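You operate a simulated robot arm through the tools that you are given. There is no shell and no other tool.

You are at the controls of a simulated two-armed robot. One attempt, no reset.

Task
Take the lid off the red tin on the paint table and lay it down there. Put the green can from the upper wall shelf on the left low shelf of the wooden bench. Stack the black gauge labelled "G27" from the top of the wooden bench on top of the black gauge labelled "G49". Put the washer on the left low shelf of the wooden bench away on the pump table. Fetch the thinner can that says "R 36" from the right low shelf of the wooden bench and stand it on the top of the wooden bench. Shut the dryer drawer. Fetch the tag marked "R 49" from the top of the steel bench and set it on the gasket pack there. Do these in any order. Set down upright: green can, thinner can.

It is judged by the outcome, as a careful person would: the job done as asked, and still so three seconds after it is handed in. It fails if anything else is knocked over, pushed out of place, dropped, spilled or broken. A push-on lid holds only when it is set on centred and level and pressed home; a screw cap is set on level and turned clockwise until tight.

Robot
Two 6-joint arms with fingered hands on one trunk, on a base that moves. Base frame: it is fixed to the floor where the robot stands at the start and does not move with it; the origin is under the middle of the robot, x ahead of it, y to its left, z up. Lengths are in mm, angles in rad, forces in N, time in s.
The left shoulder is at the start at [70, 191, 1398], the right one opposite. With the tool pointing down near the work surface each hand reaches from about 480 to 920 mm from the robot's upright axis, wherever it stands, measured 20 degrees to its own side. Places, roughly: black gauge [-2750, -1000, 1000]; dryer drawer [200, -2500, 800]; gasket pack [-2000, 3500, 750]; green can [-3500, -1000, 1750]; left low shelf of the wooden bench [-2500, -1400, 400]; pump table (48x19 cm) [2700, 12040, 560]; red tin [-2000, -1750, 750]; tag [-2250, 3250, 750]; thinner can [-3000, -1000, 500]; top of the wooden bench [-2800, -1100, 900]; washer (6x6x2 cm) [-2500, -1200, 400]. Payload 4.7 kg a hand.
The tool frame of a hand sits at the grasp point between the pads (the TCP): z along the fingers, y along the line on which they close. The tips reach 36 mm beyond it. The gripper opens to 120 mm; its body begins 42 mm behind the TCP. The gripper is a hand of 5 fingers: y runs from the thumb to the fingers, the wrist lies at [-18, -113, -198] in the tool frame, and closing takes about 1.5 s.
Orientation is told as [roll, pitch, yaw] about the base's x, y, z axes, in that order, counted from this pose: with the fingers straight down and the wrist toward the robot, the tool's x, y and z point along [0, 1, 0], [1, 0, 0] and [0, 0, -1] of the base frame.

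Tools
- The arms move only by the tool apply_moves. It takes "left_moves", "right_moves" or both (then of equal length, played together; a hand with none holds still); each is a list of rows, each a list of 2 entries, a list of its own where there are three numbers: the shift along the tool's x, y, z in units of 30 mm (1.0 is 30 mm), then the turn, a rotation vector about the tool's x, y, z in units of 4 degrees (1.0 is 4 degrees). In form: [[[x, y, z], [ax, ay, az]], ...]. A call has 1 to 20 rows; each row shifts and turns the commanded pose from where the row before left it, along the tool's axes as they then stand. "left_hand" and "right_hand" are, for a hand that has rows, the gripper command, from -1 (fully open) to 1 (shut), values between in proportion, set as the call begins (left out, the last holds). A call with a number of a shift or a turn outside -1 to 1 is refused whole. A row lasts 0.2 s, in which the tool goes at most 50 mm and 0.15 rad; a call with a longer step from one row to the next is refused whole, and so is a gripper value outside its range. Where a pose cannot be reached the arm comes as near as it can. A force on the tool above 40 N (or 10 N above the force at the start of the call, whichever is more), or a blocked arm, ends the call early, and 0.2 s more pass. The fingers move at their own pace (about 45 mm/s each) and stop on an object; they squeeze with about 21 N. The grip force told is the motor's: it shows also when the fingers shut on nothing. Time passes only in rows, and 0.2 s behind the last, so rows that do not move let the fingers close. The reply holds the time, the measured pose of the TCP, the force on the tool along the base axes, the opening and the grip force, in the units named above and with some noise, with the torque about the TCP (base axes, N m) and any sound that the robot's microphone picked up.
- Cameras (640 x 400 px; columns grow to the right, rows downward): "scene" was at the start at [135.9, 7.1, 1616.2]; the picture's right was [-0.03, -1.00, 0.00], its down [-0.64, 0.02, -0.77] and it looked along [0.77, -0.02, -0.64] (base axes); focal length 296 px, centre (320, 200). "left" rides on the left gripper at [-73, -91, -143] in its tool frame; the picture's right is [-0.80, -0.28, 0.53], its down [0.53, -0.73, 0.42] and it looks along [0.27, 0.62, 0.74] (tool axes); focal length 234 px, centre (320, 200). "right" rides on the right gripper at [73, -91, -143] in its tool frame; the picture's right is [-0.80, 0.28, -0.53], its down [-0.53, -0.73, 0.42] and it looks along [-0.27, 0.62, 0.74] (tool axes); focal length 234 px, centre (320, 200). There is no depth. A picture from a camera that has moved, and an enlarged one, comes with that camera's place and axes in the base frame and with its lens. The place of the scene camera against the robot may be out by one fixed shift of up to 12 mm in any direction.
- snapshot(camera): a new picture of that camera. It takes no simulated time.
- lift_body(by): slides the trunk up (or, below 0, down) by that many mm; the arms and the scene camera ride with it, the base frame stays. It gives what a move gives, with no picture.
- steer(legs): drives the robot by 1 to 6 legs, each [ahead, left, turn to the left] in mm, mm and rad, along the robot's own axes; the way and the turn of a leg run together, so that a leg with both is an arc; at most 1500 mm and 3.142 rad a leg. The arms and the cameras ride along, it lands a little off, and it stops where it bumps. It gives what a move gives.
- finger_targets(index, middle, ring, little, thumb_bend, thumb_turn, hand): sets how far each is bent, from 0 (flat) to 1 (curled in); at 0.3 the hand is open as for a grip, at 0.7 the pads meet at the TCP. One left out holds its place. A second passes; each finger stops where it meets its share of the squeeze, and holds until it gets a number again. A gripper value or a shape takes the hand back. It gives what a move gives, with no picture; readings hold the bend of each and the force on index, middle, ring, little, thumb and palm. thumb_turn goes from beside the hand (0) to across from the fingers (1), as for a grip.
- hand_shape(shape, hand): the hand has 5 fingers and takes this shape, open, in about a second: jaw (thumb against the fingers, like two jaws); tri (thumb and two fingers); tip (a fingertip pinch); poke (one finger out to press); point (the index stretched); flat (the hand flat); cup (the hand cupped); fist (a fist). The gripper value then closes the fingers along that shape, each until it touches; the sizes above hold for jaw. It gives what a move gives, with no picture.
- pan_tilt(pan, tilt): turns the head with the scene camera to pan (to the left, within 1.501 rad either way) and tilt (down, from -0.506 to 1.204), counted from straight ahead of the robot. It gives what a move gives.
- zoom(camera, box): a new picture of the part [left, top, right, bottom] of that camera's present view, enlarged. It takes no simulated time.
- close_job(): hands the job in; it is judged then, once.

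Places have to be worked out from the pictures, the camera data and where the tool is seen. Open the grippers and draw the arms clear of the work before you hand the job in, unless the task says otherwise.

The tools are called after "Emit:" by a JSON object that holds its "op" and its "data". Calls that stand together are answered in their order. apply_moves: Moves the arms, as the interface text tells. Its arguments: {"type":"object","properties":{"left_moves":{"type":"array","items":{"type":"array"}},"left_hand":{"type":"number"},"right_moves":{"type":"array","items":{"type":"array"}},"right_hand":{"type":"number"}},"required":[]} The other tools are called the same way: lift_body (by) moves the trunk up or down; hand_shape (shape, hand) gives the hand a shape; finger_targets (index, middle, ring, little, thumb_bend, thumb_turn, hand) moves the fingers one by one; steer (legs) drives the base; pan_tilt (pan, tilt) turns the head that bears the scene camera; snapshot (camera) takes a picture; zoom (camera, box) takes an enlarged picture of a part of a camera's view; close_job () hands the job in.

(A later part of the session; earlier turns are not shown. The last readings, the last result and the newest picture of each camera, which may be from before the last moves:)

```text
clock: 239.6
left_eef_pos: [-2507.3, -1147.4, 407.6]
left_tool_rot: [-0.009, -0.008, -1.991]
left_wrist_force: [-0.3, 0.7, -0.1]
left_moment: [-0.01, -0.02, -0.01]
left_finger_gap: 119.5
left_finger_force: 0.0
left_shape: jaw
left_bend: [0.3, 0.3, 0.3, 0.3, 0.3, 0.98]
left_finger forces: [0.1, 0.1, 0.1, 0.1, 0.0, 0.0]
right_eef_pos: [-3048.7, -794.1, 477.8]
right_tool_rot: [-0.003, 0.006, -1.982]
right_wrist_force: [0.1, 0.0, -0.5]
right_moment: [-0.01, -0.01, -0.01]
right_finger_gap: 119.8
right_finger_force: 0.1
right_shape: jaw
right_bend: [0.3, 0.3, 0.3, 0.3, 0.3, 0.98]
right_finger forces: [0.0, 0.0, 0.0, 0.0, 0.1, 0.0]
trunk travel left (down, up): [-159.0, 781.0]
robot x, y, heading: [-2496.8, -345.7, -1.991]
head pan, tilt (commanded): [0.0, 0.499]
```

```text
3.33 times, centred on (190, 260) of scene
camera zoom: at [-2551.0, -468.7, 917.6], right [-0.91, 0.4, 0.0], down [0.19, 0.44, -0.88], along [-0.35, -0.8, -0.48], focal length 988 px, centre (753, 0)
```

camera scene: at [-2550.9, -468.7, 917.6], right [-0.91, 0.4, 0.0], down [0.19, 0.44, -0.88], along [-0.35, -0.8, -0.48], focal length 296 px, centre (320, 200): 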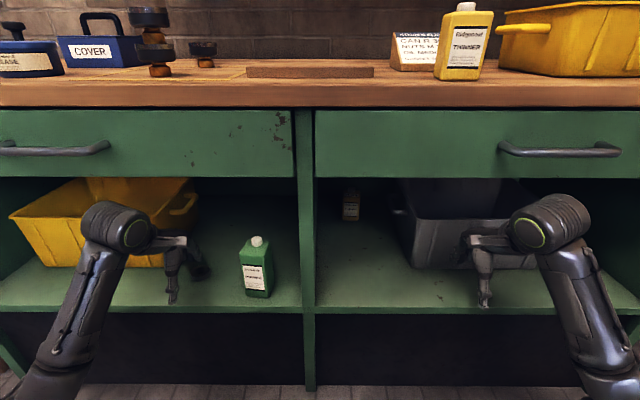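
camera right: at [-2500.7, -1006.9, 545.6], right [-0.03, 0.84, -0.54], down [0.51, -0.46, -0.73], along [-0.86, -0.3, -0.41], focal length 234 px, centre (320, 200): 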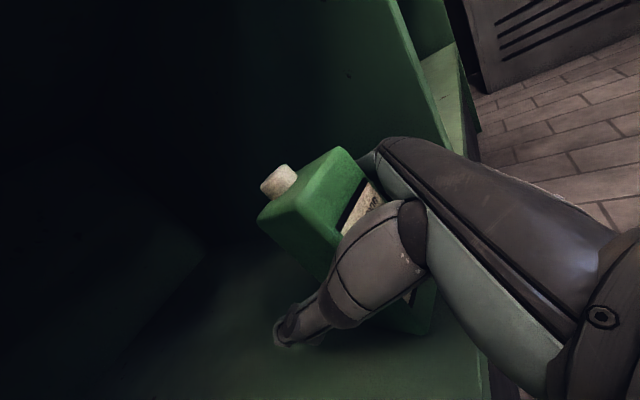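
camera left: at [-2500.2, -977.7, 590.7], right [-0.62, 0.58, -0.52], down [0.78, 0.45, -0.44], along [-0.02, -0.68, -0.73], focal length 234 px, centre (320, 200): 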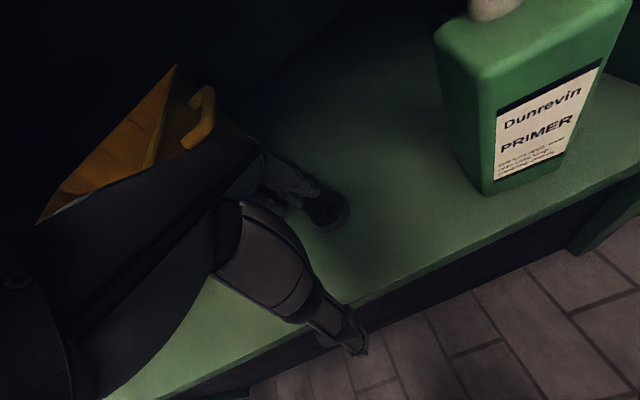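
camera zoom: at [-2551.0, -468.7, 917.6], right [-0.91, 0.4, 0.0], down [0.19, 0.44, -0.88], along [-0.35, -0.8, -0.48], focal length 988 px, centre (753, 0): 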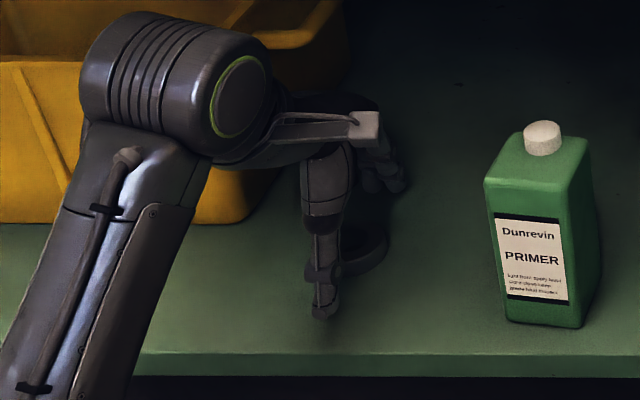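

Washer still in place. I lower in 3 mm steps until the fingertips feel the shelf.

Emit:
{"op": "apply_moves", "data": {"left_moves": [[[0, 0, 0.12], [0, 0, 0]], [[0, 0, 0.12], [0, 0, 0]]]}}

Emit:
{"op": "apply_moves", "data": {"left_moves": [[[0, 0, 0.1], [0, 0, 0]]]}}

Emit:
{"op": "apply_moves", "data": {"left_moves": [[[0, 0, 0.1], [0, 0, 0]]]}}

```text
clock: 240.2
left_eef_pos: [-2506.6, -1148.0, 400.1]
left_tool_rot: [-0.008, -0.01, -1.995]
left_wrist_force: [0.2, -0.8, -0.9]
left_moment: [0.0, 0.01, -0.02]
left_finger_gap: 119.4
left_finger_force: 0.1
left_shape: jaw
left_bend: [0.3, 0.3, 0.3, 0.3, 0.3, 0.98]
left_finger forces: [0.0, 0.1, 0.1, 0.0, 0.0, 0.1]
right_eef_pos: [-3048.3, -793.1, 478.1]
right_tool_rot: [-0.001, 0.004, -1.984]
right_wrist_force: [-0.1, 0.2, 0.1]
right_moment: [0.01, 0.01, 0.05]
right_finger_gap: 119.8
right_finger_force: 0.1
right_shape: jaw
right_bend: [0.3, 0.3, 0.3, 0.3, 0.3, 0.98]
right_finger forces: [0.0, 0.0, 0.0, 0.1, 0.0, 0.0]
trunk travel left (down, up): [-159.0, 781.0]
robot x, y, heading: [-2492.1, -350.8, -1.985]
head pan, tilt (commanded): [0.0, 0.499]
```

```text
clock: 240.6
left_eef_pos: [-2507.6, -1148.4, 397.8]
left_tool_rot: [-0.008, -0.009, -1.994]
left_wrist_force: [-0.6, 0.3, -0.4]
left_moment: [-0.01, -0.02, 0.03]
left_finger_gap: 119.5
left_finger_force: 0.1
left_shape: jaw
left_bend: [0.3, 0.3, 0.3, 0.3, 0.3, 0.98]
left_finger forces: [0.1, 0.0, 0.1, 0.0, 0.0, 0.0]
right_eef_pos: [-3047.9, -794.1, 477.3]
right_tool_rot: [-0.001, 0.003, -1.984]
right_wrist_force: [1.0, 0.3, -0.9]
right_moment: [0.01, 0.01, -0.01]
right_finger_gap: 119.8
right_finger_force: 0.0
right_shape: jaw
right_bend: [0.3, 0.3, 0.3, 0.3, 0.3, 0.98]
right_finger forces: [0.0, 0.0, 0.0, 0.0, 0.1, 0.0]
trunk travel left (down, up): [-159.0, 781.0]
robot x, y, heading: [-2490.9, -348.7, -1.991]
head pan, tilt (commanded): [0.0, 0.499]
```

```text
clock: 241.0
left_eef_pos: [-2507.7, -1149.1, 394.6]
left_tool_rot: [-0.01, -0.01, -1.995]
left_wrist_force: [0.3, 1.1, 3.3]
left_moment: [-0.26, 0.03, 0.04]
left_finger_gap: 119.3
left_finger_force: 0.0
left_shape: jaw
left_bend: [0.3, 0.3, 0.3, 0.3, 0.3, 0.98]
left_finger forces: [0.0, 3.8, 0.0, 0.0, 0.0, 0.0]
right_eef_pos: [-3047.9, -793.6, 477.9]
right_tool_rot: [-0.001, 0.004, -1.983]
right_wrist_force: [-0.2, -0.2, -0.3]
right_moment: [0.03, 0.0, 0.01]
right_finger_gap: 119.7
right_finger_force: 0.1
right_shape: jaw
right_bend: [0.3, 0.3, 0.3, 0.3, 0.3, 0.98]
right_finger forces: [0.1, 0.1, 0.0, 0.0, 0.0, 0.0]
trunk travel left (down, up): [-159.0, 781.0]
robot x, y, heading: [-2496.5, -351.1, -1.986]
head pan, tilt (commanded): [0.0, 0.499]
```

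Shelf felt at TCP z 394.6 (so the shelf is at about 358). I raise 3 mm and close on the washer.

Emit:
{"op": "apply_moves", "data": {"left_moves": [[[0, 0, -0.12], [0, 0, 0]]]}}

Emit:
{"op": "apply_moves", "data": {"left_moves": [[[0, 0, 0], [0, 0, 0]], [[0, 0, 0], [0, 0, 0]], [[0, 0, 0], [0, 0, 0]], [[0, 0, 0], [0, 0, 0]], [[0, 0, 0], [0, 0, 0]], [[0, 0, 0], [0, 0, 0]], [[0, 0, 0], [0, 0, 0]], [[0, 0, 0], [0, 0, 0]]], "left_hand": 1}}

Emit:
{"op": "zoom", "data": {"camera": "left", "box": [220, 140, 420, 360]}}

Emit:
{"op": "zoom", "data": {"camera": "scene", "box": [120, 200, 260, 320]}}

```text
clock: 241.4
left_eef_pos: [-2506.8, -1148.5, 398.2]
left_tool_rot: [-0.011, -0.01, -1.992]
left_wrist_force: [0.8, 0.1, 0.6]
left_moment: [-0.01, -0.01, 0.02]
left_finger_gap: 119.8
left_finger_force: 0.0
left_shape: jaw
left_bend: [0.3, 0.3, 0.3, 0.3, 0.3, 0.98]
left_finger forces: [0.0, 0.1, 0.1, 0.0, 0.1, 0.0]
right_eef_pos: [-3047.4, -793.7, 477.5]
right_tool_rot: [-0.002, 0.004, -1.983]
right_wrist_force: [0.3, 0.8, 0.3]
right_moment: [0.02, -0.03, -0.01]
right_finger_gap: 119.7
right_finger_force: 0.1
right_shape: jaw
right_bend: [0.3, 0.3, 0.3, 0.3, 0.3, 0.98]
right_finger forces: [0.1, 0.0, 0.1, 0.1, 0.0, 0.0]
trunk travel left (down, up): [-159.0, 781.0]
robot x, y, heading: [-2494.4, -349.7, -1.985]
head pan, tilt (commanded): [0.0, 0.499]
```

```text
clock: 243.2
left_eef_pos: [-2507.0, -1147.0, 399.3]
left_tool_rot: [-0.009, -0.008, -1.993]
left_wrist_force: [0.9, 0.7, -0.3]
left_moment: [-0.04, -0.02, 0.0]
left_finger_gap: 39.3
left_finger_force: 21.0
left_shape: jaw
left_bend: [0.74, 0.49, 0.54, 0.5, 0.75, 1.0]
left_finger forces: [9.4, 6.4, 0.0, 0.0, 17.2, 0.0]
right_eef_pos: [-3048.4, -793.4, 476.8]
right_tool_rot: [-0.001, 0.003, -1.982]
right_wrist_force: [0.6, -0.4, -1.0]
right_moment: [-0.01, -0.01, -0.01]
right_finger_gap: 120.1
right_finger_force: 0.0
right_shape: jaw
right_bend: [0.3, 0.3, 0.3, 0.3, 0.3, 0.98]
right_finger forces: [0.0, 0.0, 0.0, 0.1, 0.0, 0.0]
trunk travel left (down, up): [-159.0, 781.0]
robot x, y, heading: [-2496.8, -349.1, -1.987]
head pan, tilt (commanded): [0.0, 0.499]
```

```text
1.82 times, centred on (320, 250) of left
camera zoom: at [-2533.4, -1033.3, 542.1], right [-0.62, 0.58, -0.52], down [0.78, 0.45, -0.44], along [-0.02, -0.68, -0.73], focal length 426 px, centre (320, 109)
```

zoom: 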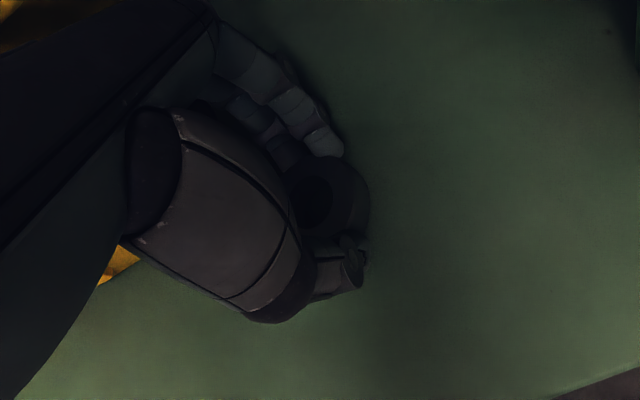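

```text
3.33 times, centred on (190, 260) of scene
camera zoom: at [-2551.0, -468.7, 917.6], right [-0.91, 0.4, 0.0], down [0.19, 0.44, -0.88], along [-0.35, -0.8, -0.48], focal length 988 px, centre (753, 0)
```

zoom: 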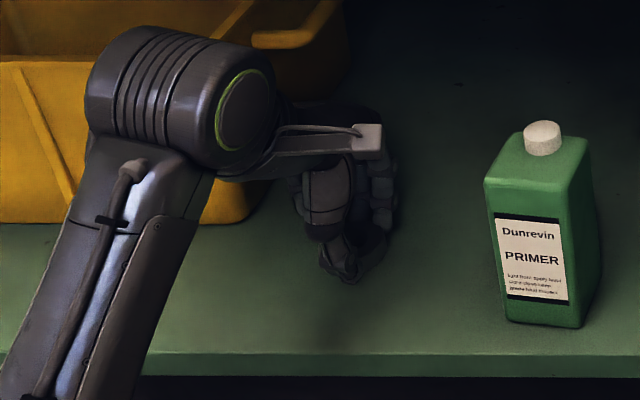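

Side grip now (index, middle and thumb, no vertical push). I lift gently 15 mm to test.

Emit:
{"op": "apply_moves", "data": {"left_moves": [[[0, 0, -0.1], [0, 0, 0]], [[0, 0, -0.2], [0, 0, 0]], [[0, 0, -0.3], [0, 0, 0]], [[0, 0, -0.4], [0, 0, 0]]]}}

Emit:
{"op": "zoom", "data": {"camera": "left", "box": [220, 140, 420, 360]}}

Emit:
{"op": "zoom", "data": {"camera": "scene", "box": [120, 200, 260, 320]}}

```text
clock: 244.2
left_eef_pos: [-2506.9, -1148.6, 429.5]
left_tool_rot: [-0.009, -0.011, -1.997]
left_wrist_force: [-1.0, 0.1, -1.4]
left_moment: [0.07, -0.01, 0.03]
left_finger_gap: 39.0
left_finger_force: 20.9
left_shape: jaw
left_bend: [0.74, 0.49, 0.54, 0.5, 0.75, 1.0]
left_finger forces: [9.6, 6.3, 0.1, 0.0, 17.2, 0.0]
right_eef_pos: [-3047.9, -793.3, 476.6]
right_tool_rot: [-0.001, 0.006, -1.982]
right_wrist_force: [0.6, 0.4, 1.1]
right_moment: [0.02, 0.02, 0.0]
right_finger_gap: 119.8
right_finger_force: 0.1
right_shape: jaw
right_bend: [0.3, 0.3, 0.3, 0.3, 0.3, 0.98]
right_finger forces: [0.0, 0.0, 0.0, 0.1, 0.0, 0.1]
trunk travel left (down, up): [-159.0, 781.0]
robot x, y, heading: [-2494.2, -351.9, -1.987]
head pan, tilt (commanded): [0.0, 0.499]
```

```text
1.82 times, centred on (320, 250) of left
camera zoom: at [-2533.4, -1033.7, 573.2], right [-0.62, 0.58, -0.52], down [0.78, 0.45, -0.44], along [-0.02, -0.68, -0.73], focal length 426 px, centre (320, 109)
```

zoom: 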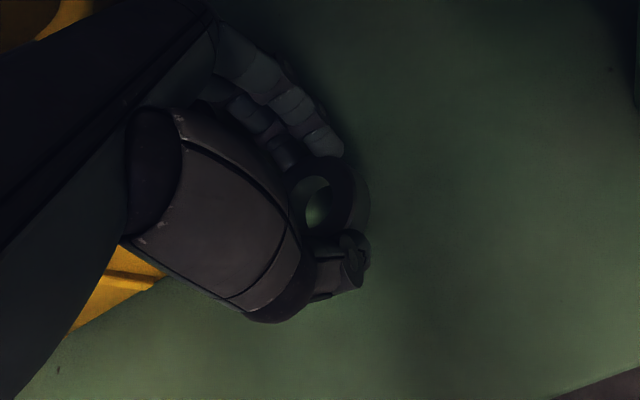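

```text
3.33 times, centred on (190, 260) of scene
camera zoom: at [-2551.0, -468.9, 917.5], right [-0.91, 0.4, 0.0], down [0.19, 0.44, -0.88], along [-0.35, -0.8, -0.48], focal length 988 px, centre (753, 0)
```

zoom: 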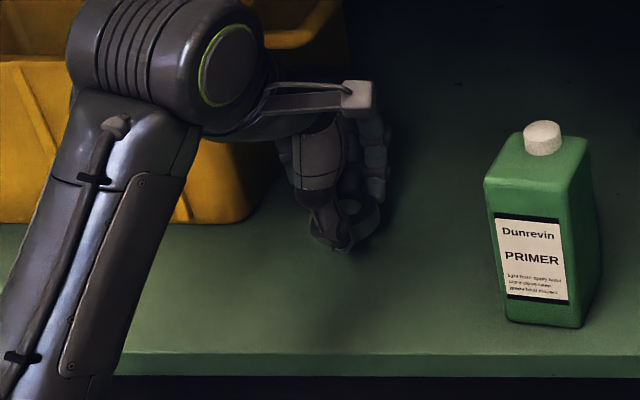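

The washer is held level. I withdraw: raise a bit, pull the arm back, then back the base away.

Emit:
{"op": "apply_moves", "data": {"left_moves": [[[0, -0.3, -0.4], [0, 0, 0]], [[0, -0.7, 0], [0, 0, 0]], [[0, -0.8, 0], [0, 0, 0]], [[0, -0.8, 0], [0, 0, 0]], [[0, -0.8, 0], [0, 0, 0]], [[0, -0.8, 0], [0, 0, 0]]]}}

Emit:
{"op": "steer", "data": {"legs": [[-550, 0, 0]]}}

Emit:
{"op": "snapshot", "data": {"camera": "scene"}}

Emit:
{"op": "zoom", "data": {"camera": "left", "box": [220, 140, 420, 360]}}

```text
clock: 245.6
left_eef_pos: [-2455.3, -1031.7, 439.2]
left_tool_rot: [-0.009, -0.008, -1.997]
left_wrist_force: [0.1, 1.1, -1.8]
left_moment: [0.02, 0.03, 0.02]
left_finger_gap: 39.1
left_finger_force: 20.8
left_shape: jaw
left_bend: [0.74, 0.49, 0.54, 0.5, 0.75, 1.0]
left_finger forces: [9.7, 6.3, 0.2, 0.0, 17.1, 0.0]
right_eef_pos: [-3049.1, -793.4, 476.1]
right_tool_rot: [-0.001, 0.003, -1.983]
right_wrist_force: [-0.1, -0.3, -0.4]
right_moment: [0.02, 0.0, 0.0]
right_finger_gap: 120.2
right_finger_force: 0.0
right_shape: jaw
right_bend: [0.3, 0.3, 0.3, 0.3, 0.3, 0.98]
right_finger forces: [0.1, 0.1, 0.0, 0.0, 0.0, 0.0]
trunk travel left (down, up): [-159.0, 781.0]
robot x, y, heading: [-2492.1, -348.5, -1.984]
head pan, tilt (commanded): [0.0, 0.499]
```

```text
clock: 248.8
left_eef_pos: [-2238.3, -537.1, 438.8]
left_tool_rot: [-0.01, -0.009, -1.999]
left_wrist_force: [-0.1, 0.0, -1.6]
left_moment: [0.02, 0.04, 0.0]
left_finger_gap: 39.1
left_finger_force: 20.8
left_shape: jaw
left_bend: [0.74, 0.49, 0.54, 0.5, 0.75, 1.0]
left_finger forces: [9.6, 6.5, 0.2, 0.1, 17.0, 0.0]
right_eef_pos: [-2830.9, -297.7, 476.6]
right_tool_rot: [-0.002, 0.003, -1.989]
right_wrist_force: [-0.3, 1.0, 0.9]
right_moment: [-0.02, 0.01, 0.03]
right_finger_gap: 119.7
right_finger_force: 0.1
right_shape: jaw
right_bend: [0.3, 0.3, 0.3, 0.3, 0.3, 0.98]
right_finger forces: [0.0, 0.0, 0.0, 0.0, 0.0, 0.1]
trunk travel left (down, up): [-159.0, 781.0]
robot x, y, heading: [-2276.9, 146.3, -1.99]
head pan, tilt (commanded): [0.0, 0.499]
```

```text
taken
camera scene: at [-2332.0, 24.9, 917.6], right [-0.91, 0.41, 0.0], down [0.2, 0.44, -0.88], along [-0.36, -0.8, -0.48], focal length 296 px, centre (320, 200)
```

scene: 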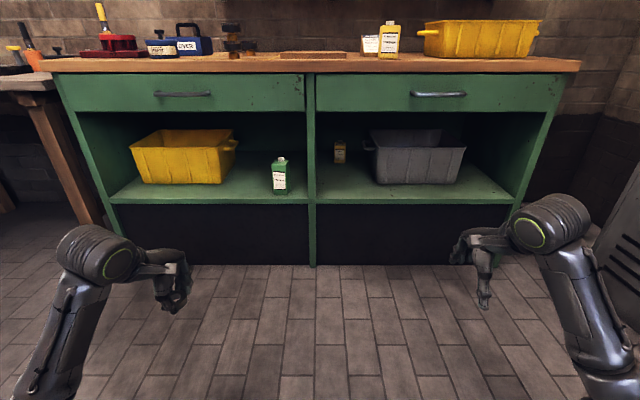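

```text
1.82 times, centred on (320, 250) of left
camera zoom: at [-2264.4, -424.0, 582.9], right [-0.62, 0.59, -0.52], down [0.78, 0.44, -0.44], along [-0.02, -0.68, -0.73], focal length 426 px, centre (320, 109)
```

zoom: 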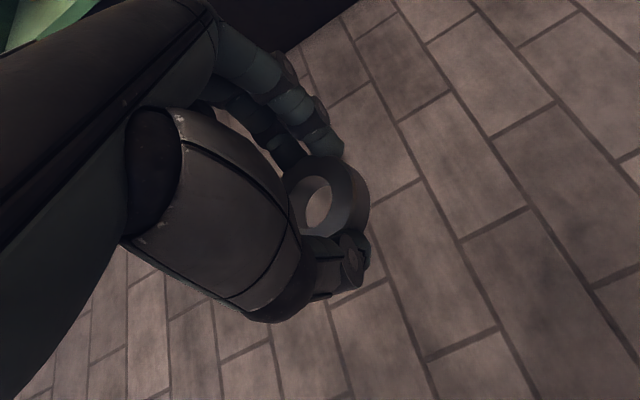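

The washer is secure. I raise the trunk 600 mm and turn around toward the steel bench to look.

Emit:
{"op": "lift_body", "data": {"by": 400}}

Emit:
{"op": "lift_body", "data": {"by": 250}}

Emit:
{"op": "steer", "data": {"legs": [[0, 0, -2.7]]}}

Emit:
{"op": "pan_tilt", "data": {"pan": 0.0, "tilt": 0.35}}

Emit:
{"op": "snapshot", "data": {"camera": "scene"}}

```text
clock: 252.6
left_eef_pos: [-2237.7, -539.5, 838.6]
left_tool_rot: [-0.008, -0.009, -1.997]
left_wrist_force: [-0.9, -1.3, -1.6]
left_moment: [0.02, 0.0, 0.03]
left_finger_gap: 39.2
left_finger_force: 20.8
left_shape: jaw
left_bend: [0.74, 0.49, 0.54, 0.5, 0.75, 1.0]
left_finger forces: [9.6, 6.5, 0.1, 0.0, 17.0, 0.0]
right_eef_pos: [-2832.9, -297.2, 876.9]
right_tool_rot: [-0.003, 0.004, -1.988]
right_wrist_force: [-0.7, -0.2, -0.2]
right_moment: [-0.02, 0.0, -0.03]
right_finger_gap: 119.9
right_finger_force: 0.0
right_shape: jaw
right_bend: [0.3, 0.3, 0.3, 0.3, 0.3, 0.98]
right_finger forces: [0.0, 0.0, 0.0, 0.1, 0.0, 0.0]
trunk travel left (down, up): [-559.0, 381.0]
robot x, y, heading: [-2276.3, 146.4, -1.993]
head pan, tilt (commanded): [0.0, 0.499]
```

```text
clock: 255.2
left_eef_pos: [-2238.5, -539.3, 1088.3]
left_tool_rot: [-0.01, -0.01, -1.998]
left_wrist_force: [-0.5, -0.5, -0.7]
left_moment: [0.01, 0.0, 0.0]
left_finger_gap: 38.8
left_finger_force: 20.9
left_shape: jaw
left_bend: [0.74, 0.49, 0.54, 0.5, 0.75, 1.0]
left_finger forces: [9.6, 6.5, 0.3, 0.0, 17.1, 0.0]
right_eef_pos: [-2830.3, -298.2, 1127.0]
right_tool_rot: [-0.002, 0.007, -1.989]
right_wrist_force: [-0.8, 0.0, 0.0]
right_moment: [0.0, -0.01, -0.04]
right_finger_gap: 119.8
right_finger_force: 0.1
right_shape: jaw
right_bend: [0.3, 0.3, 0.3, 0.3, 0.3, 0.98]
right_finger forces: [0.0, 0.1, 0.0, 0.0, 0.1, 0.1]
trunk travel left (down, up): [-809.0, 131.0]
robot x, y, heading: [-2274.1, 145.9, -1.988]
head pan, tilt (commanded): [0.0, 0.499]
```

```text
clock: 262.2
left_eef_pos: [-2609.8, 741.2, 1088.3]
left_tool_rot: [-0.009, -0.009, 1.602]
left_wrist_force: [0.6, 0.4, -1.2]
left_moment: [-0.02, -0.01, 0.01]
left_finger_gap: 38.4
left_finger_force: 20.8
left_shape: jaw
left_bend: [0.74, 0.49, 0.54, 0.5, 0.75, 1.0]
left_finger forces: [9.6, 6.3, 0.2, 0.1, 16.5, 0.0]
right_eef_pos: [-1971.9, 786.9, 1126.6]
right_tool_rot: [-0.001, 0.004, 1.612]
right_wrist_force: [0.6, -0.6, 0.0]
right_moment: [0.0, 0.01, 0.02]
right_finger_gap: 119.9
right_finger_force: 0.0
right_shape: jaw
right_bend: [0.3, 0.3, 0.3, 0.3, 0.3, 0.98]
right_finger forces: [0.0, 0.1, 0.0, 0.1, 0.1, 0.0]
trunk travel left (down, up): [-809.0, 131.0]
robot x, y, heading: [-2273.6, 141.6, 1.61]
head pan, tilt (commanded): [0.0, 0.499]
```

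```text
clock: 262.9
left_eef_pos: [-2610.1, 741.6, 1088.2]
left_tool_rot: [-0.008, -0.007, 1.602]
left_wrist_force: [0.1, -0.2, -1.2]
left_moment: [-0.01, -0.03, 0.01]
left_finger_gap: 38.6
left_finger_force: 21.1
left_shape: jaw
left_bend: [0.74, 0.49, 0.54, 0.5, 0.75, 1.0]
left_finger forces: [9.7, 6.4, 0.2, 0.0, 16.3, 0.0]
right_eef_pos: [-1972.1, 788.5, 1126.0]
right_tool_rot: [-0.002, 0.003, 1.613]
right_wrist_force: [0.0, -0.1, 0.4]
right_moment: [-0.02, 0.02, -0.01]
right_finger_gap: 120.1
right_finger_force: 0.0
right_shape: jaw
right_bend: [0.3, 0.3, 0.3, 0.3, 0.3, 0.98]
right_finger forces: [0.0, 0.0, 0.1, 0.0, 0.0, 0.0]
trunk travel left (down, up): [-809.0, 131.0]
robot x, y, heading: [-2272.9, 143.3, 1.609]
head pan, tilt (commanded): [0.0, 0.351]
```

```text
taken
camera scene: at [-2279.7, 297.6, 1581.2], right [1.0, 0.04, 0.0], down [0.01, -0.34, -0.94], along [-0.04, 0.94, -0.34], focal length 296 px, centre (320, 200)
```

scene: 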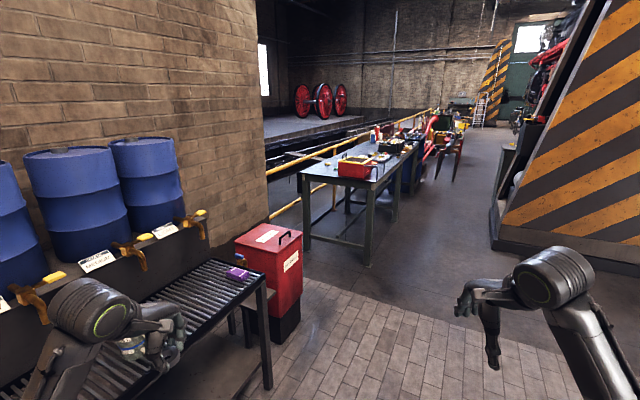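

The steel bench is ahead-right. I zoom in on its near end.

Emit:
{"op": "zoom", "data": {"camera": "scene", "box": [280, 110, 440, 270]}}

Emit:
{"op": "zoom", "data": {"camera": "scene", "box": [310, 140, 400, 200]}}

Emit:
{"op": "zoom", "data": {"camera": "left", "box": [220, 140, 420, 360]}}

```text
2.50 times, centred on (360, 190) of scene
camera zoom: at [-2279.7, 297.6, 1581.2], right [1.0, 0.04, 0.0], down [0.01, -0.34, -0.94], along [-0.04, 0.94, -0.34], focal length 741 px, centre (220, 225)
```

zoom: 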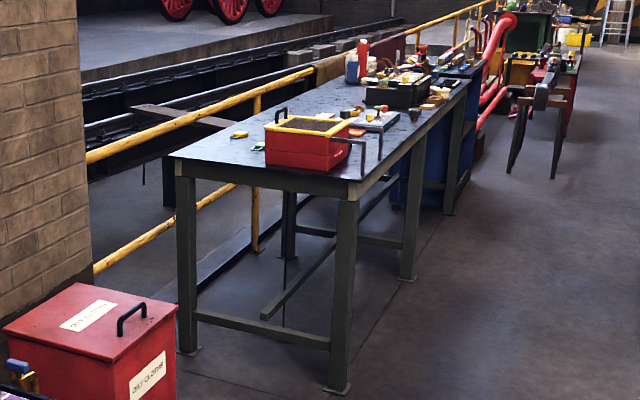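

```text
6.67 times, centred on (355, 170) of scene
camera zoom: at [-2279.7, 297.6, 1581.2], right [1.0, 0.04, 0.0], down [0.01, -0.34, -0.94], along [-0.04, 0.94, -0.34], focal length 1976 px, centre (87, 400)
```

zoom: 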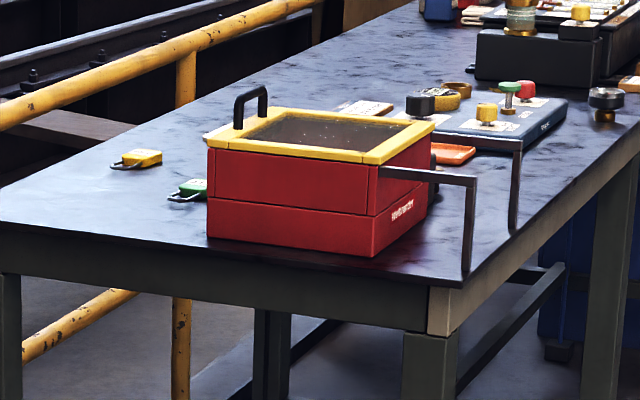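

```text
1.82 times, centred on (320, 250) of left
camera zoom: at [-2535.2, 652.0, 1232.8], right [0.82, -0.25, -0.52], down [-0.51, -0.74, -0.44], along [-0.28, 0.62, -0.73], focal length 426 px, centre (320, 109)
```

zoom: 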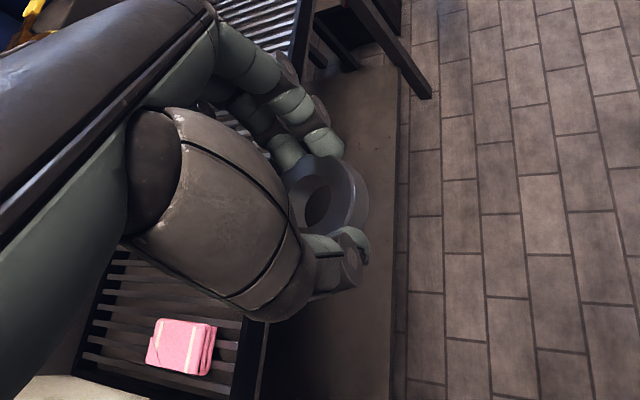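

The bench runs along the same slanted grid (its long axis toward heading 1.155). I turn to that heading and drive up the aisle to look closer.

Emit:
{"op": "steer", "data": {"legs": [[0, 0, -0.45], [1400, 0, 0]]}}

Emit:
{"op": "pan_tilt", "data": {"pan": 0.3, "tilt": 0.5}}

Emit:
{"op": "snapshot", "data": {"camera": "scene"}}

Emit:
{"op": "zoom", "data": {"camera": "left", "box": [220, 140, 420, 360]}}

```text
clock: 271.3
left_eef_pos: [-1740.4, 2131.8, 1089.2]
left_tool_rot: [-0.009, -0.008, 1.143]
left_wrist_force: [1.0, 0.4, -1.9]
left_moment: [-0.03, -0.01, -0.01]
left_finger_gap: 38.6
left_finger_force: 21.0
left_shape: jaw
left_bend: [0.74, 0.49, 0.54, 0.5, 0.75, 1.0]
left_finger forces: [9.7, 6.5, 0.3, 0.1, 16.3, 0.0]
right_eef_pos: [-1148.1, 1890.4, 1126.0]
right_tool_rot: [-0.002, 0.002, 1.154]
right_wrist_force: [0.1, 0.2, 0.0]
right_moment: [-0.03, 0.01, 0.01]
right_finger_gap: 119.7
right_finger_force: 0.0
right_shape: jaw
right_bend: [0.3, 0.3, 0.3, 0.3, 0.3, 0.98]
right_finger forces: [0.1, 0.1, 0.0, 0.1, 0.0, 0.0]
trunk travel left (down, up): [-809.0, 131.0]
robot x, y, heading: [-1701.9, 1451.8, 1.152]
head pan, tilt (commanded): [0.0, 0.351]
```

```text
clock: 272.1
left_eef_pos: [-1739.6, 2131.4, 1088.1]
left_tool_rot: [-0.01, -0.007, 1.144]
left_wrist_force: [-0.3, -0.4, -1.4]
left_moment: [-0.03, 0.0, 0.01]
left_finger_gap: 38.6
left_finger_force: 21.1
left_shape: jaw
left_bend: [0.74, 0.49, 0.54, 0.5, 0.75, 1.0]
left_finger forces: [9.8, 6.3, 0.3, 0.0, 16.3, 0.0]
right_eef_pos: [-1149.2, 1890.1, 1125.4]
right_tool_rot: [-0.002, 0.003, 1.154]
right_wrist_force: [0.3, -0.7, -0.2]
right_moment: [0.02, 0.02, 0.02]
right_finger_gap: 119.9
right_finger_force: 0.0
right_shape: jaw
right_bend: [0.3, 0.3, 0.3, 0.3, 0.3, 0.98]
right_finger forces: [0.1, 0.0, 0.1, 0.1, 0.0, 0.0]
trunk travel left (down, up): [-809.0, 131.0]
robot x, y, heading: [-1703.3, 1447.0, 1.151]
head pan, tilt (commanded): [0.3, 0.499]
```

```text
taken
camera scene: at [-1672.3, 1594.0, 1567.6], right [0.99, -0.12, 0.0], down [-0.06, -0.48, -0.88], along [0.11, 0.87, -0.48], focal length 296 px, centre (320, 200)
```

scene: 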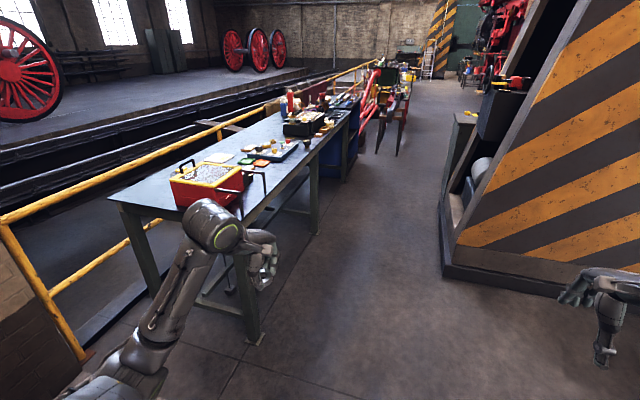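

```text
1.82 times, centred on (320, 250) of left
camera zoom: at [-1713.9, 2018.7, 1232.7], right [0.62, -0.59, -0.52], down [-0.78, -0.44, -0.44], along [0.02, 0.68, -0.73], focal length 426 px, centre (320, 109)
```

zoom: 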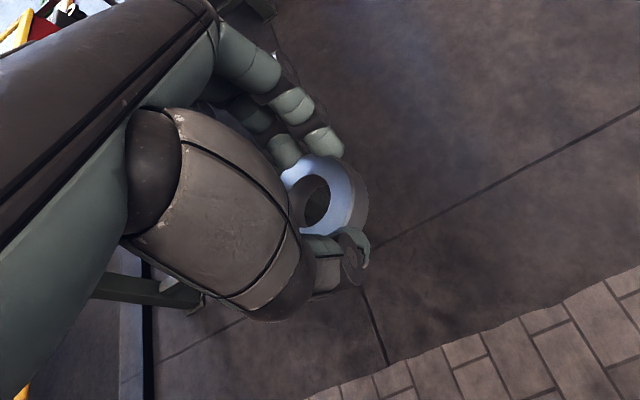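

Washer steady. I drive further up the aisle, then turn left to face the steel bench's long side.

Emit:
{"op": "steer", "data": {"legs": [[1250, 60, 0.0], [0, 0, 1.57]]}}

Emit:
{"op": "pan_tilt", "data": {"pan": 0.0, "tilt": 0.5}}

Emit:
{"op": "snapshot", "data": {"camera": "scene"}}

```text
clock: 282.3
left_eef_pos: [-1940.5, 2570.8, 1087.3]
left_tool_rot: [-0.008, -0.008, 2.699]
left_wrist_force: [1.0, 0.2, -1.6]
left_moment: [0.02, -0.02, 0.03]
left_finger_gap: 38.5
left_finger_force: 21.2
left_shape: jaw
left_bend: [0.74, 0.49, 0.54, 0.5, 0.75, 1.0]
left_finger forces: [9.8, 6.3, 0.3, 0.0, 15.9, 0.0]
right_eef_pos: [-1691.6, 3160.3, 1126.1]
right_tool_rot: [-0.002, 0.003, 2.71]
right_wrist_force: [-0.2, 0.2, 0.5]
right_moment: [-0.03, 0.01, 0.03]
right_finger_gap: 120.0
right_finger_force: 0.0
right_shape: jaw
right_bend: [0.3, 0.3, 0.3, 0.3, 0.3, 0.98]
right_finger forces: [0.0, 0.0, 0.1, 0.1, 0.0, 0.0]
trunk travel left (down, up): [-809.0, 131.0]
robot x, y, heading: [-1256.3, 2601.3, 2.705]
head pan, tilt (commanded): [0.3, 0.499]
```

```text
clock: 283.1
left_eef_pos: [-1940.4, 2571.5, 1089.2]
left_tool_rot: [-0.011, -0.009, 2.702]
left_wrist_force: [1.0, -0.6, -2.0]
left_moment: [0.0, 0.0, 0.02]
left_finger_gap: 38.3
left_finger_force: 20.8
left_shape: jaw
left_bend: [0.74, 0.49, 0.54, 0.5, 0.75, 1.0]
left_finger forces: [9.8, 6.2, 0.3, 0.1, 16.0, 0.0]
right_eef_pos: [-1691.2, 3160.7, 1126.5]
right_tool_rot: [-0.002, 0.002, 2.711]
right_wrist_force: [0.0, -0.4, -0.6]
right_moment: [0.01, -0.01, 0.01]
right_finger_gap: 119.9
right_finger_force: 0.1
right_shape: jaw
right_bend: [0.3, 0.3, 0.3, 0.3, 0.3, 0.98]
right_finger forces: [0.0, 0.1, 0.0, 0.0, 0.0, 0.0]
trunk travel left (down, up): [-809.0, 131.0]
robot x, y, heading: [-1255.5, 2598.9, 2.708]
head pan, tilt (commanded): [0.0, 0.499]
```

```text
taken
camera scene: at [-1384.7, 2667.1, 1567.5], right [0.42, 0.91, 0.0], down [0.43, -0.2, -0.88], along [-0.8, 0.37, -0.48], focal length 296 px, centre (320, 200)
```

scene: 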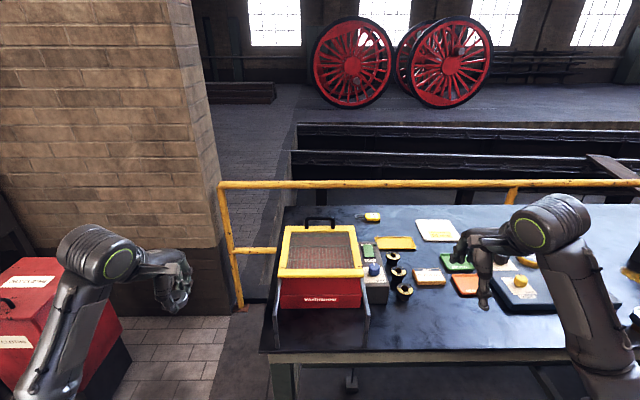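

A good view of the steel bench from the side. I zoom in on its items.

Emit:
{"op": "zoom", "data": {"camera": "scene", "box": [340, 200, 470, 310]}}

Emit:
{"op": "zoom", "data": {"camera": "scene", "box": [340, 205, 400, 265]}}

Emit:
{"op": "zoom", "data": {"camera": "scene", "box": [400, 200, 560, 320]}}

```text
3.64 times, centred on (405, 255) of scene
camera zoom: at [-1384.7, 2667.1, 1567.5], right [0.42, 0.91, 0.0], down [0.43, -0.2, -0.88], along [-0.8, 0.37, -0.48], focal length 1078 px, centre (11, 0)
```

zoom: 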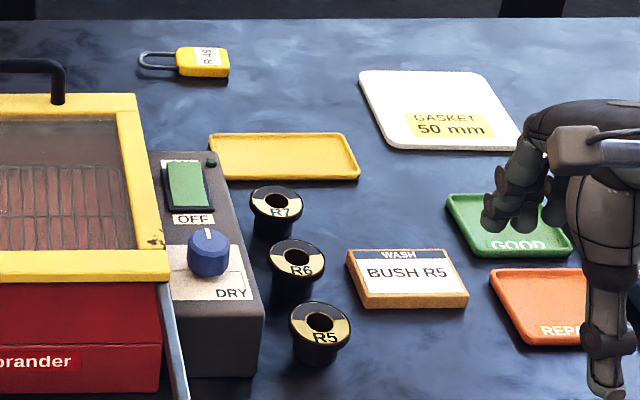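

```text
6.67 times, centred on (370, 235) of scene
camera zoom: at [-1384.7, 2667.1, 1567.5], right [0.42, 0.91, 0.0], down [0.43, -0.2, -0.88], along [-0.8, 0.37, -0.48], focal length 1976 px, centre (-13, -33)
```

zoom: 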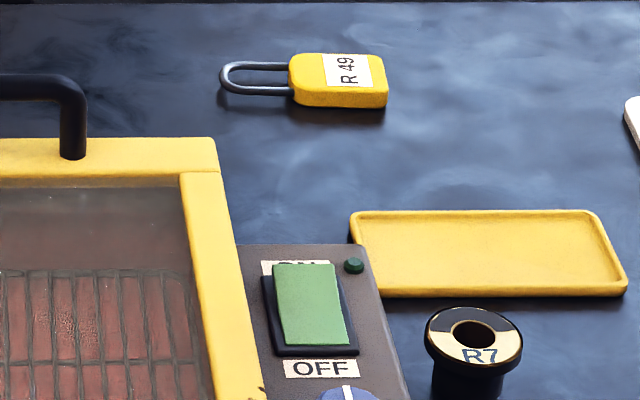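

```text
3.33 times, centred on (480, 260) of scene
camera zoom: at [-1384.7, 2667.1, 1567.5], right [0.42, 0.91, 0.0], down [0.43, -0.2, -0.88], along [-0.8, 0.37, -0.48], focal length 988 px, centre (-213, 0)
```

zoom: 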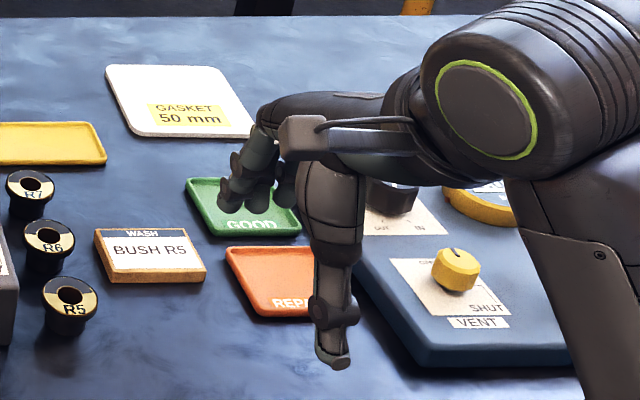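

The R 49 tag is the yellow padlock-style tag at the far side; the gasket pack is the white one. From the aisle the tag is too far, but from the bench's near end the left hand can reach it; I will lay the washer down there meanwhile. I raise the trunk, turn and back up for that.

Emit:
{"op": "lift_body", "data": {"by": 120}}

Emit:
{"op": "steer", "data": {"legs": [[0, 0, -1.553], [-570, 0, 0]]}}

Emit:
{"op": "pan_tilt", "data": {"pan": 0.7, "tilt": 0.6}}

Emit:
{"op": "snapshot", "data": {"camera": "scene"}}

```text
clock: 284.6
left_eef_pos: [-1940.6, 2571.3, 1208.3]
left_tool_rot: [-0.008, -0.007, 2.701]
left_wrist_force: [-0.7, 0.0, -0.4]
left_moment: [0.0, -0.03, -0.02]
left_finger_gap: 38.4
left_finger_force: 21.3
left_shape: jaw
left_bend: [0.74, 0.49, 0.54, 0.5, 0.75, 1.0]
left_finger forces: [9.9, 6.1, 0.3, 0.1, 15.9, 0.0]
right_eef_pos: [-1691.4, 3160.7, 1247.0]
right_tool_rot: [-0.002, 0.005, 2.709]
right_wrist_force: [-0.4, 0.5, -0.1]
right_moment: [0.02, -0.02, -0.06]
right_finger_gap: 119.9
right_finger_force: 0.2
right_shape: jaw
right_bend: [0.3, 0.3, 0.3, 0.3, 0.3, 0.98]
right_finger forces: [0.0, 0.1, 0.0, 0.1, 0.0, 0.0]
trunk travel left (down, up): [-929.0, 11.0]
robot x, y, heading: [-1255.2, 2598.1, 2.709]
head pan, tilt (commanded): [0.0, 0.499]
```

```text
clock: 291.9
left_eef_pos: [-1529.7, 2755.8, 1208.2]
left_tool_rot: [-0.009, -0.008, 1.146]
left_wrist_force: [-0.4, -1.1, -1.8]
left_moment: [-0.03, -0.03, 0.0]
left_finger_gap: 38.4
left_finger_force: 21.5
left_shape: jaw
left_bend: [0.74, 0.49, 0.54, 0.5, 0.75, 1.0]
left_finger forces: [9.9, 6.1, 0.3, 0.1, 15.7, 0.1]
right_eef_pos: [-936.5, 2515.4, 1245.5]
right_tool_rot: [-0.001, 0.004, 1.154]
right_wrist_force: [-0.6, 0.5, 0.1]
right_moment: [-0.02, 0.01, 0.03]
right_finger_gap: 119.7
right_finger_force: 0.0
right_shape: jaw
right_bend: [0.3, 0.3, 0.3, 0.3, 0.3, 0.98]
right_finger forces: [0.0, 0.0, 0.0, 0.0, 0.0, 0.0]
trunk travel left (down, up): [-929.0, 11.0]
robot x, y, heading: [-1491.8, 2073.1, 1.152]
head pan, tilt (commanded): [0.0, 0.499]
```

```text
clock: 293.0
left_eef_pos: [-1530.6, 2755.9, 1209.3]
left_tool_rot: [-0.01, -0.009, 1.147]
left_wrist_force: [0.6, 0.4, -1.9]
left_moment: [-0.04, -0.04, 0.01]
left_finger_gap: 38.3
left_finger_force: 20.9
left_shape: jaw
left_bend: [0.74, 0.49, 0.54, 0.5, 0.75, 1.0]
left_finger forces: [9.8, 6.2, 0.3, 0.1, 15.7, 0.0]
right_eef_pos: [-937.3, 2514.9, 1247.5]
right_tool_rot: [-0.003, 0.005, 1.155]
right_wrist_force: [0.4, -0.2, -0.1]
right_moment: [-0.01, 0.01, 0.03]
right_finger_gap: 119.9
right_finger_force: 0.0
right_shape: jaw
right_bend: [0.3, 0.3, 0.3, 0.3, 0.3, 0.98]
right_finger forces: [0.0, 0.1, 0.0, 0.0, 0.1, 0.0]
trunk travel left (down, up): [-929.0, 11.0]
robot x, y, heading: [-1494.3, 2072.5, 1.152]
head pan, tilt (commanded): [0.7, 0.6]
```

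```text
taken
camera scene: at [-1496.0, 2212.9, 1678.4], right [0.96, 0.28, 0.0], down [0.16, -0.54, -0.82], along [-0.23, 0.79, -0.57], focal length 296 px, centre (320, 200)
```

scene: 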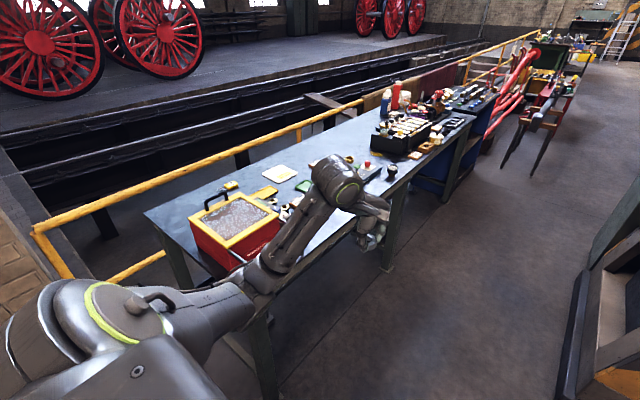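

I strafe left along the bench's near end in two stages.

Emit:
{"op": "steer", "data": {"legs": [[0, 700, 0]]}}

Emit:
{"op": "pan_tilt", "data": {"pan": 0.2, "tilt": 0.7}}

Emit:
{"op": "snapshot", "data": {"camera": "scene"}}

```text
clock: 296.8
left_eef_pos: [-2171.8, 3034.7, 1208.4]
left_tool_rot: [-0.008, -0.007, 1.155]
left_wrist_force: [0.2, 0.2, -2.1]
left_moment: [-0.03, 0.02, -0.03]
left_finger_gap: 38.1
left_finger_force: 20.9
left_shape: jaw
left_bend: [0.74, 0.49, 0.54, 0.5, 0.75, 1.0]
left_finger forces: [10.0, 6.1, 0.2, 0.0, 15.6, 0.0]
right_eef_pos: [-1577.2, 2798.6, 1246.8]
right_tool_rot: [0.0, 0.003, 1.165]
right_wrist_force: [0.6, 0.4, 0.0]
right_moment: [0.0, -0.01, 0.02]
right_finger_gap: 119.7
right_finger_force: 0.1
right_shape: jaw
right_bend: [0.3, 0.3, 0.3, 0.3, 0.3, 0.98]
right_finger forces: [0.0, 0.0, 0.0, 0.1, 0.0, 0.0]
trunk travel left (down, up): [-929.0, 11.0]
robot x, y, heading: [-2128.5, 2353.3, 1.159]
head pan, tilt (commanded): [0.7, 0.6]
```

```text
clock: 297.7
left_eef_pos: [-2172.6, 3034.6, 1208.2]
left_tool_rot: [-0.011, -0.01, 1.153]
left_wrist_force: [0.6, -0.6, -2.4]
left_moment: [0.0, 0.01, 0.02]
left_finger_gap: 38.3
left_finger_force: 21.7
left_shape: jaw
left_bend: [0.74, 0.49, 0.54, 0.5, 0.75, 1.0]
left_finger forces: [10.0, 6.2, 0.3, 0.0, 15.7, 0.0]
right_eef_pos: [-1577.6, 2798.4, 1247.2]
right_tool_rot: [-0.003, 0.003, 1.165]
right_wrist_force: [-0.7, 0.4, -0.2]
right_moment: [-0.01, 0.01, 0.0]
right_finger_gap: 119.7
right_finger_force: 0.1
right_shape: jaw
right_bend: [0.3, 0.3, 0.3, 0.3, 0.3, 0.98]
right_finger forces: [0.0, 0.0, 0.1, 0.1, 0.1, 0.0]
trunk travel left (down, up): [-929.0, 11.0]
robot x, y, heading: [-2124.5, 2351.3, 1.165]
head pan, tilt (commanded): [0.201, 0.7]
```

```text
taken
camera scene: at [-2090.4, 2490.1, 1669.9], right [0.98, -0.21, 0.0], down [-0.13, -0.63, -0.76], along [0.16, 0.75, -0.64], focal length 296 px, centre (320, 200)
```

scene: 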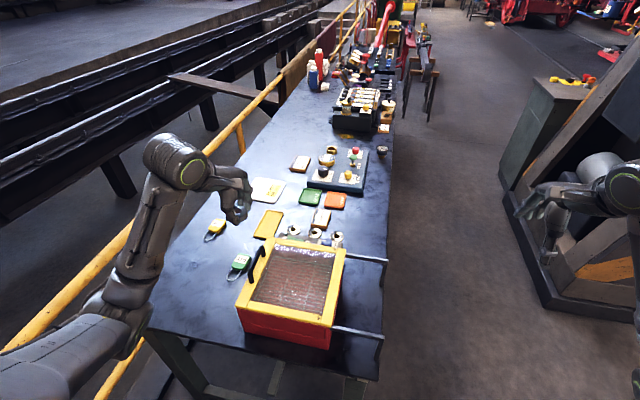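

Clear view: tag near [-2343, 3457], gasket pack near [-2102, 3681], bench near edge about 780 mm before the tag. I move left and forward so the left hand can reach, keeping off the pillar and railing.

Emit:
{"op": "steer", "data": {"legs": [[0, 336, -0.007], [120, 0, 0]]}}

Emit:
{"op": "snapshot", "data": {"camera": "scene"}}

Emit:
{"op": "snapshot", "data": {"camera": "left"}}

```text
clock: 300.8
left_eef_pos: [-2426.6, 3277.7, 1209.6]
left_tool_rot: [-0.012, -0.01, 1.144]
left_wrist_force: [-0.1, 0.5, -1.8]
left_moment: [-0.01, 0.0, 0.01]
left_finger_gap: 38.2
left_finger_force: 20.7
left_shape: jaw
left_bend: [0.74, 0.49, 0.54, 0.5, 0.75, 1.0]
left_finger forces: [9.9, 6.1, 0.3, 0.0, 15.9, 0.1]
right_eef_pos: [-1833.7, 3037.4, 1248.7]
right_tool_rot: [-0.003, 0.001, 1.155]
right_wrist_force: [-0.9, 0.6, 0.1]
right_moment: [-0.01, -0.05, -0.01]
right_finger_gap: 120.2
right_finger_force: 0.0
right_shape: jaw
right_bend: [0.3, 0.3, 0.3, 0.3, 0.3, 0.98]
right_finger forces: [0.0, 0.0, 0.0, 0.0, 0.0, 0.0]
trunk travel left (down, up): [-929.0, 11.0]
robot x, y, heading: [-2384.7, 2595.2, 1.149]
head pan, tilt (commanded): [0.201, 0.7]
```

```text
taken
camera scene: at [-2350.8, 2732.2, 1670.1], right [0.98, -0.22, 0.0], down [-0.14, -0.63, -0.77], along [0.17, 0.75, -0.64], focal length 296 px, centre (320, 200)
```

scene: 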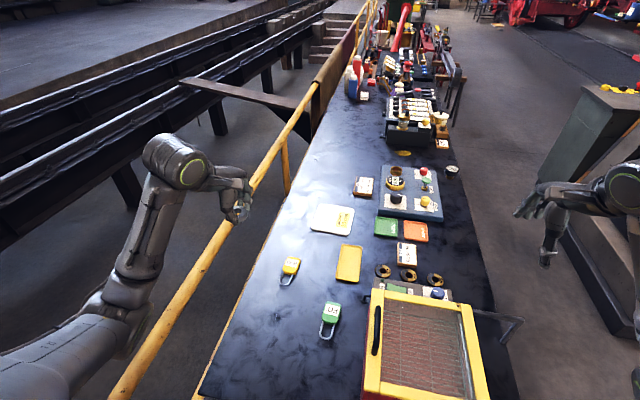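

```text
taken
camera left: at [-2399.7, 3164.6, 1353.6], right [0.62, -0.58, -0.52], down [-0.78, -0.44, -0.44], along [0.03, 0.68, -0.73], focal length 234 px, centre (320, 200)
```

left: 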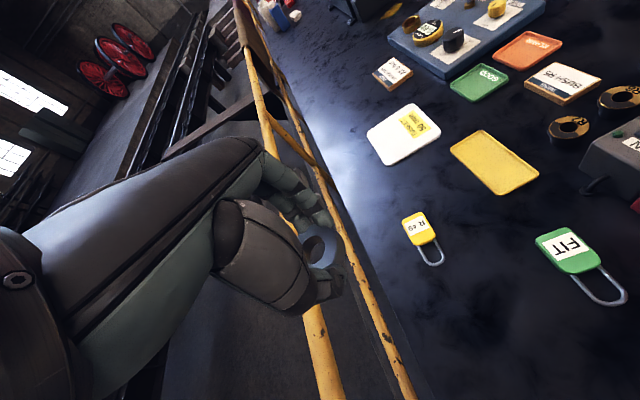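

Triangulating with the left camera: bench top is about z 875, tag near [-2312, 3339], gasket pack near [-2118, 3530]; both can be served from here with the left arm. I swing the right hand out over the aisle and the left hand in over the bench, then lower the trunk.

Emit:
{"op": "apply_moves", "data": {"left_moves": [[[-1, 0, 0], [0, 0, 0]], [[-1, 0, 0], [0, 0, 0]], [[-1, 0, 0], [0, 0, 0]], [[-0.7, 0, 0], [0, 0, 0]], [[0, 0, 0], [0, 0, 0]], [[0, 0, 0], [0, 0, 0]]], "right_moves": [[[-1, 0, 0], [0, 0, 0]], [[-1, 0, 0], [0, 0, 0]], [[-1, 0, 0], [0, 0, 0]], [[-1, 0, 0], [0, 0, 0]], [[-1, 0, 0], [0, 0, 0]], [[-1, 0, 0], [0, 0, 0]]]}}

Emit:
{"op": "lift_body", "data": {"by": -150}}

Emit:
{"op": "snapshot", "data": {"camera": "scene"}}

Emit:
{"op": "snapshot", "data": {"camera": "left"}}

```text
clock: 302.2
left_eef_pos: [-2324.0, 3251.8, 1190.1]
left_tool_rot: [-0.01, -0.013, 1.143]
left_wrist_force: [-1.0, 0.3, -2.0]
left_moment: [-0.02, 0.0, -0.03]
left_finger_gap: 38.1
left_finger_force: 21.1
left_shape: jaw
left_bend: [0.74, 0.49, 0.54, 0.5, 0.75, 1.0]
left_finger forces: [9.8, 6.1, 0.4, 0.0, 15.6, 0.1]
left hand out of reach, approached as far as the arm can: row 2, 3, 4
right_eef_pos: [-1667.3, 2965.1, 1247.6]
right_tool_rot: [-0.003, 0.005, 1.156]
right_wrist_force: [0.2, -0.1, 0.2]
right_moment: [-0.02, -0.02, 0.01]
right_finger_gap: 119.7
right_finger_force: 0.0
right_shape: jaw
right_bend: [0.3, 0.3, 0.3, 0.3, 0.3, 0.98]
right_finger forces: [0.0, 0.0, 0.1, 0.0, 0.1, 0.1]
trunk travel left (down, up): [-929.0, 11.0]
robot x, y, heading: [-2389.4, 2597.3, 1.157]
head pan, tilt (commanded): [0.201, 0.7]
```

```text
clock: 303.9
left_eef_pos: [-2324.0, 3252.2, 1039.7]
left_tool_rot: [-0.011, -0.013, 1.143]
left_wrist_force: [0.0, 0.3, -2.3]
left_moment: [0.01, 0.01, 0.0]
left_finger_gap: 38.3
left_finger_force: 20.7
left_shape: jaw
left_bend: [0.74, 0.49, 0.54, 0.5, 0.75, 1.0]
left_finger forces: [9.8, 6.1, 0.4, 0.0, 15.6, 0.1]
right_eef_pos: [-1667.1, 2966.4, 1097.3]
right_tool_rot: [-0.002, 0.003, 1.155]
right_wrist_force: [0.4, -0.5, 0.9]
right_moment: [-0.02, 0.01, -0.01]
right_finger_gap: 119.7
right_finger_force: 0.2
right_shape: jaw
right_bend: [0.3, 0.3, 0.3, 0.3, 0.3, 0.98]
right_finger forces: [0.0, 0.1, 0.1, 0.0, 0.0, 0.0]
trunk travel left (down, up): [-779.0, 161.0]
robot x, y, heading: [-2391.3, 2594.8, 1.152]
head pan, tilt (commanded): [0.201, 0.7]
```

```text
taken
camera scene: at [-2348.7, 2733.8, 1519.9], right [0.98, -0.22, 0.0], down [-0.14, -0.63, -0.76], along [0.17, 0.75, -0.64], focal length 296 px, centre (320, 200)
```

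scene: 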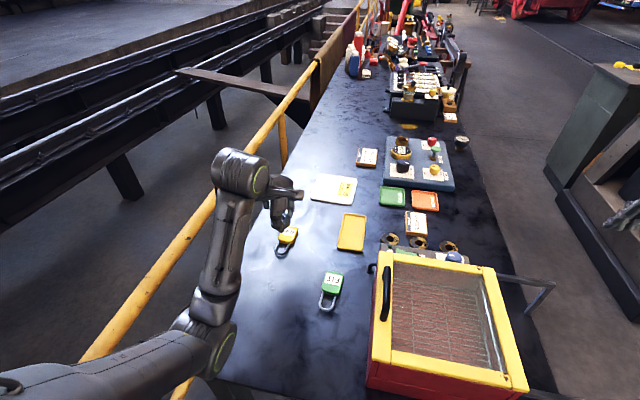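

```text
taken
camera left: at [-2296.7, 3139.1, 1182.7], right [0.62, -0.58, -0.52], down [-0.78, -0.44, -0.44], along [0.03, 0.68, -0.73], focal length 234 px, centre (320, 200)
```

left: 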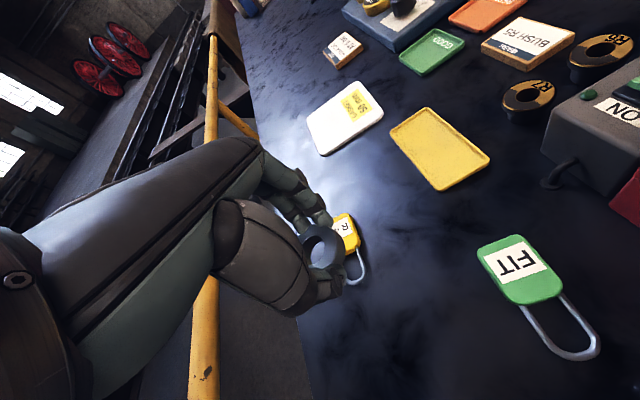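

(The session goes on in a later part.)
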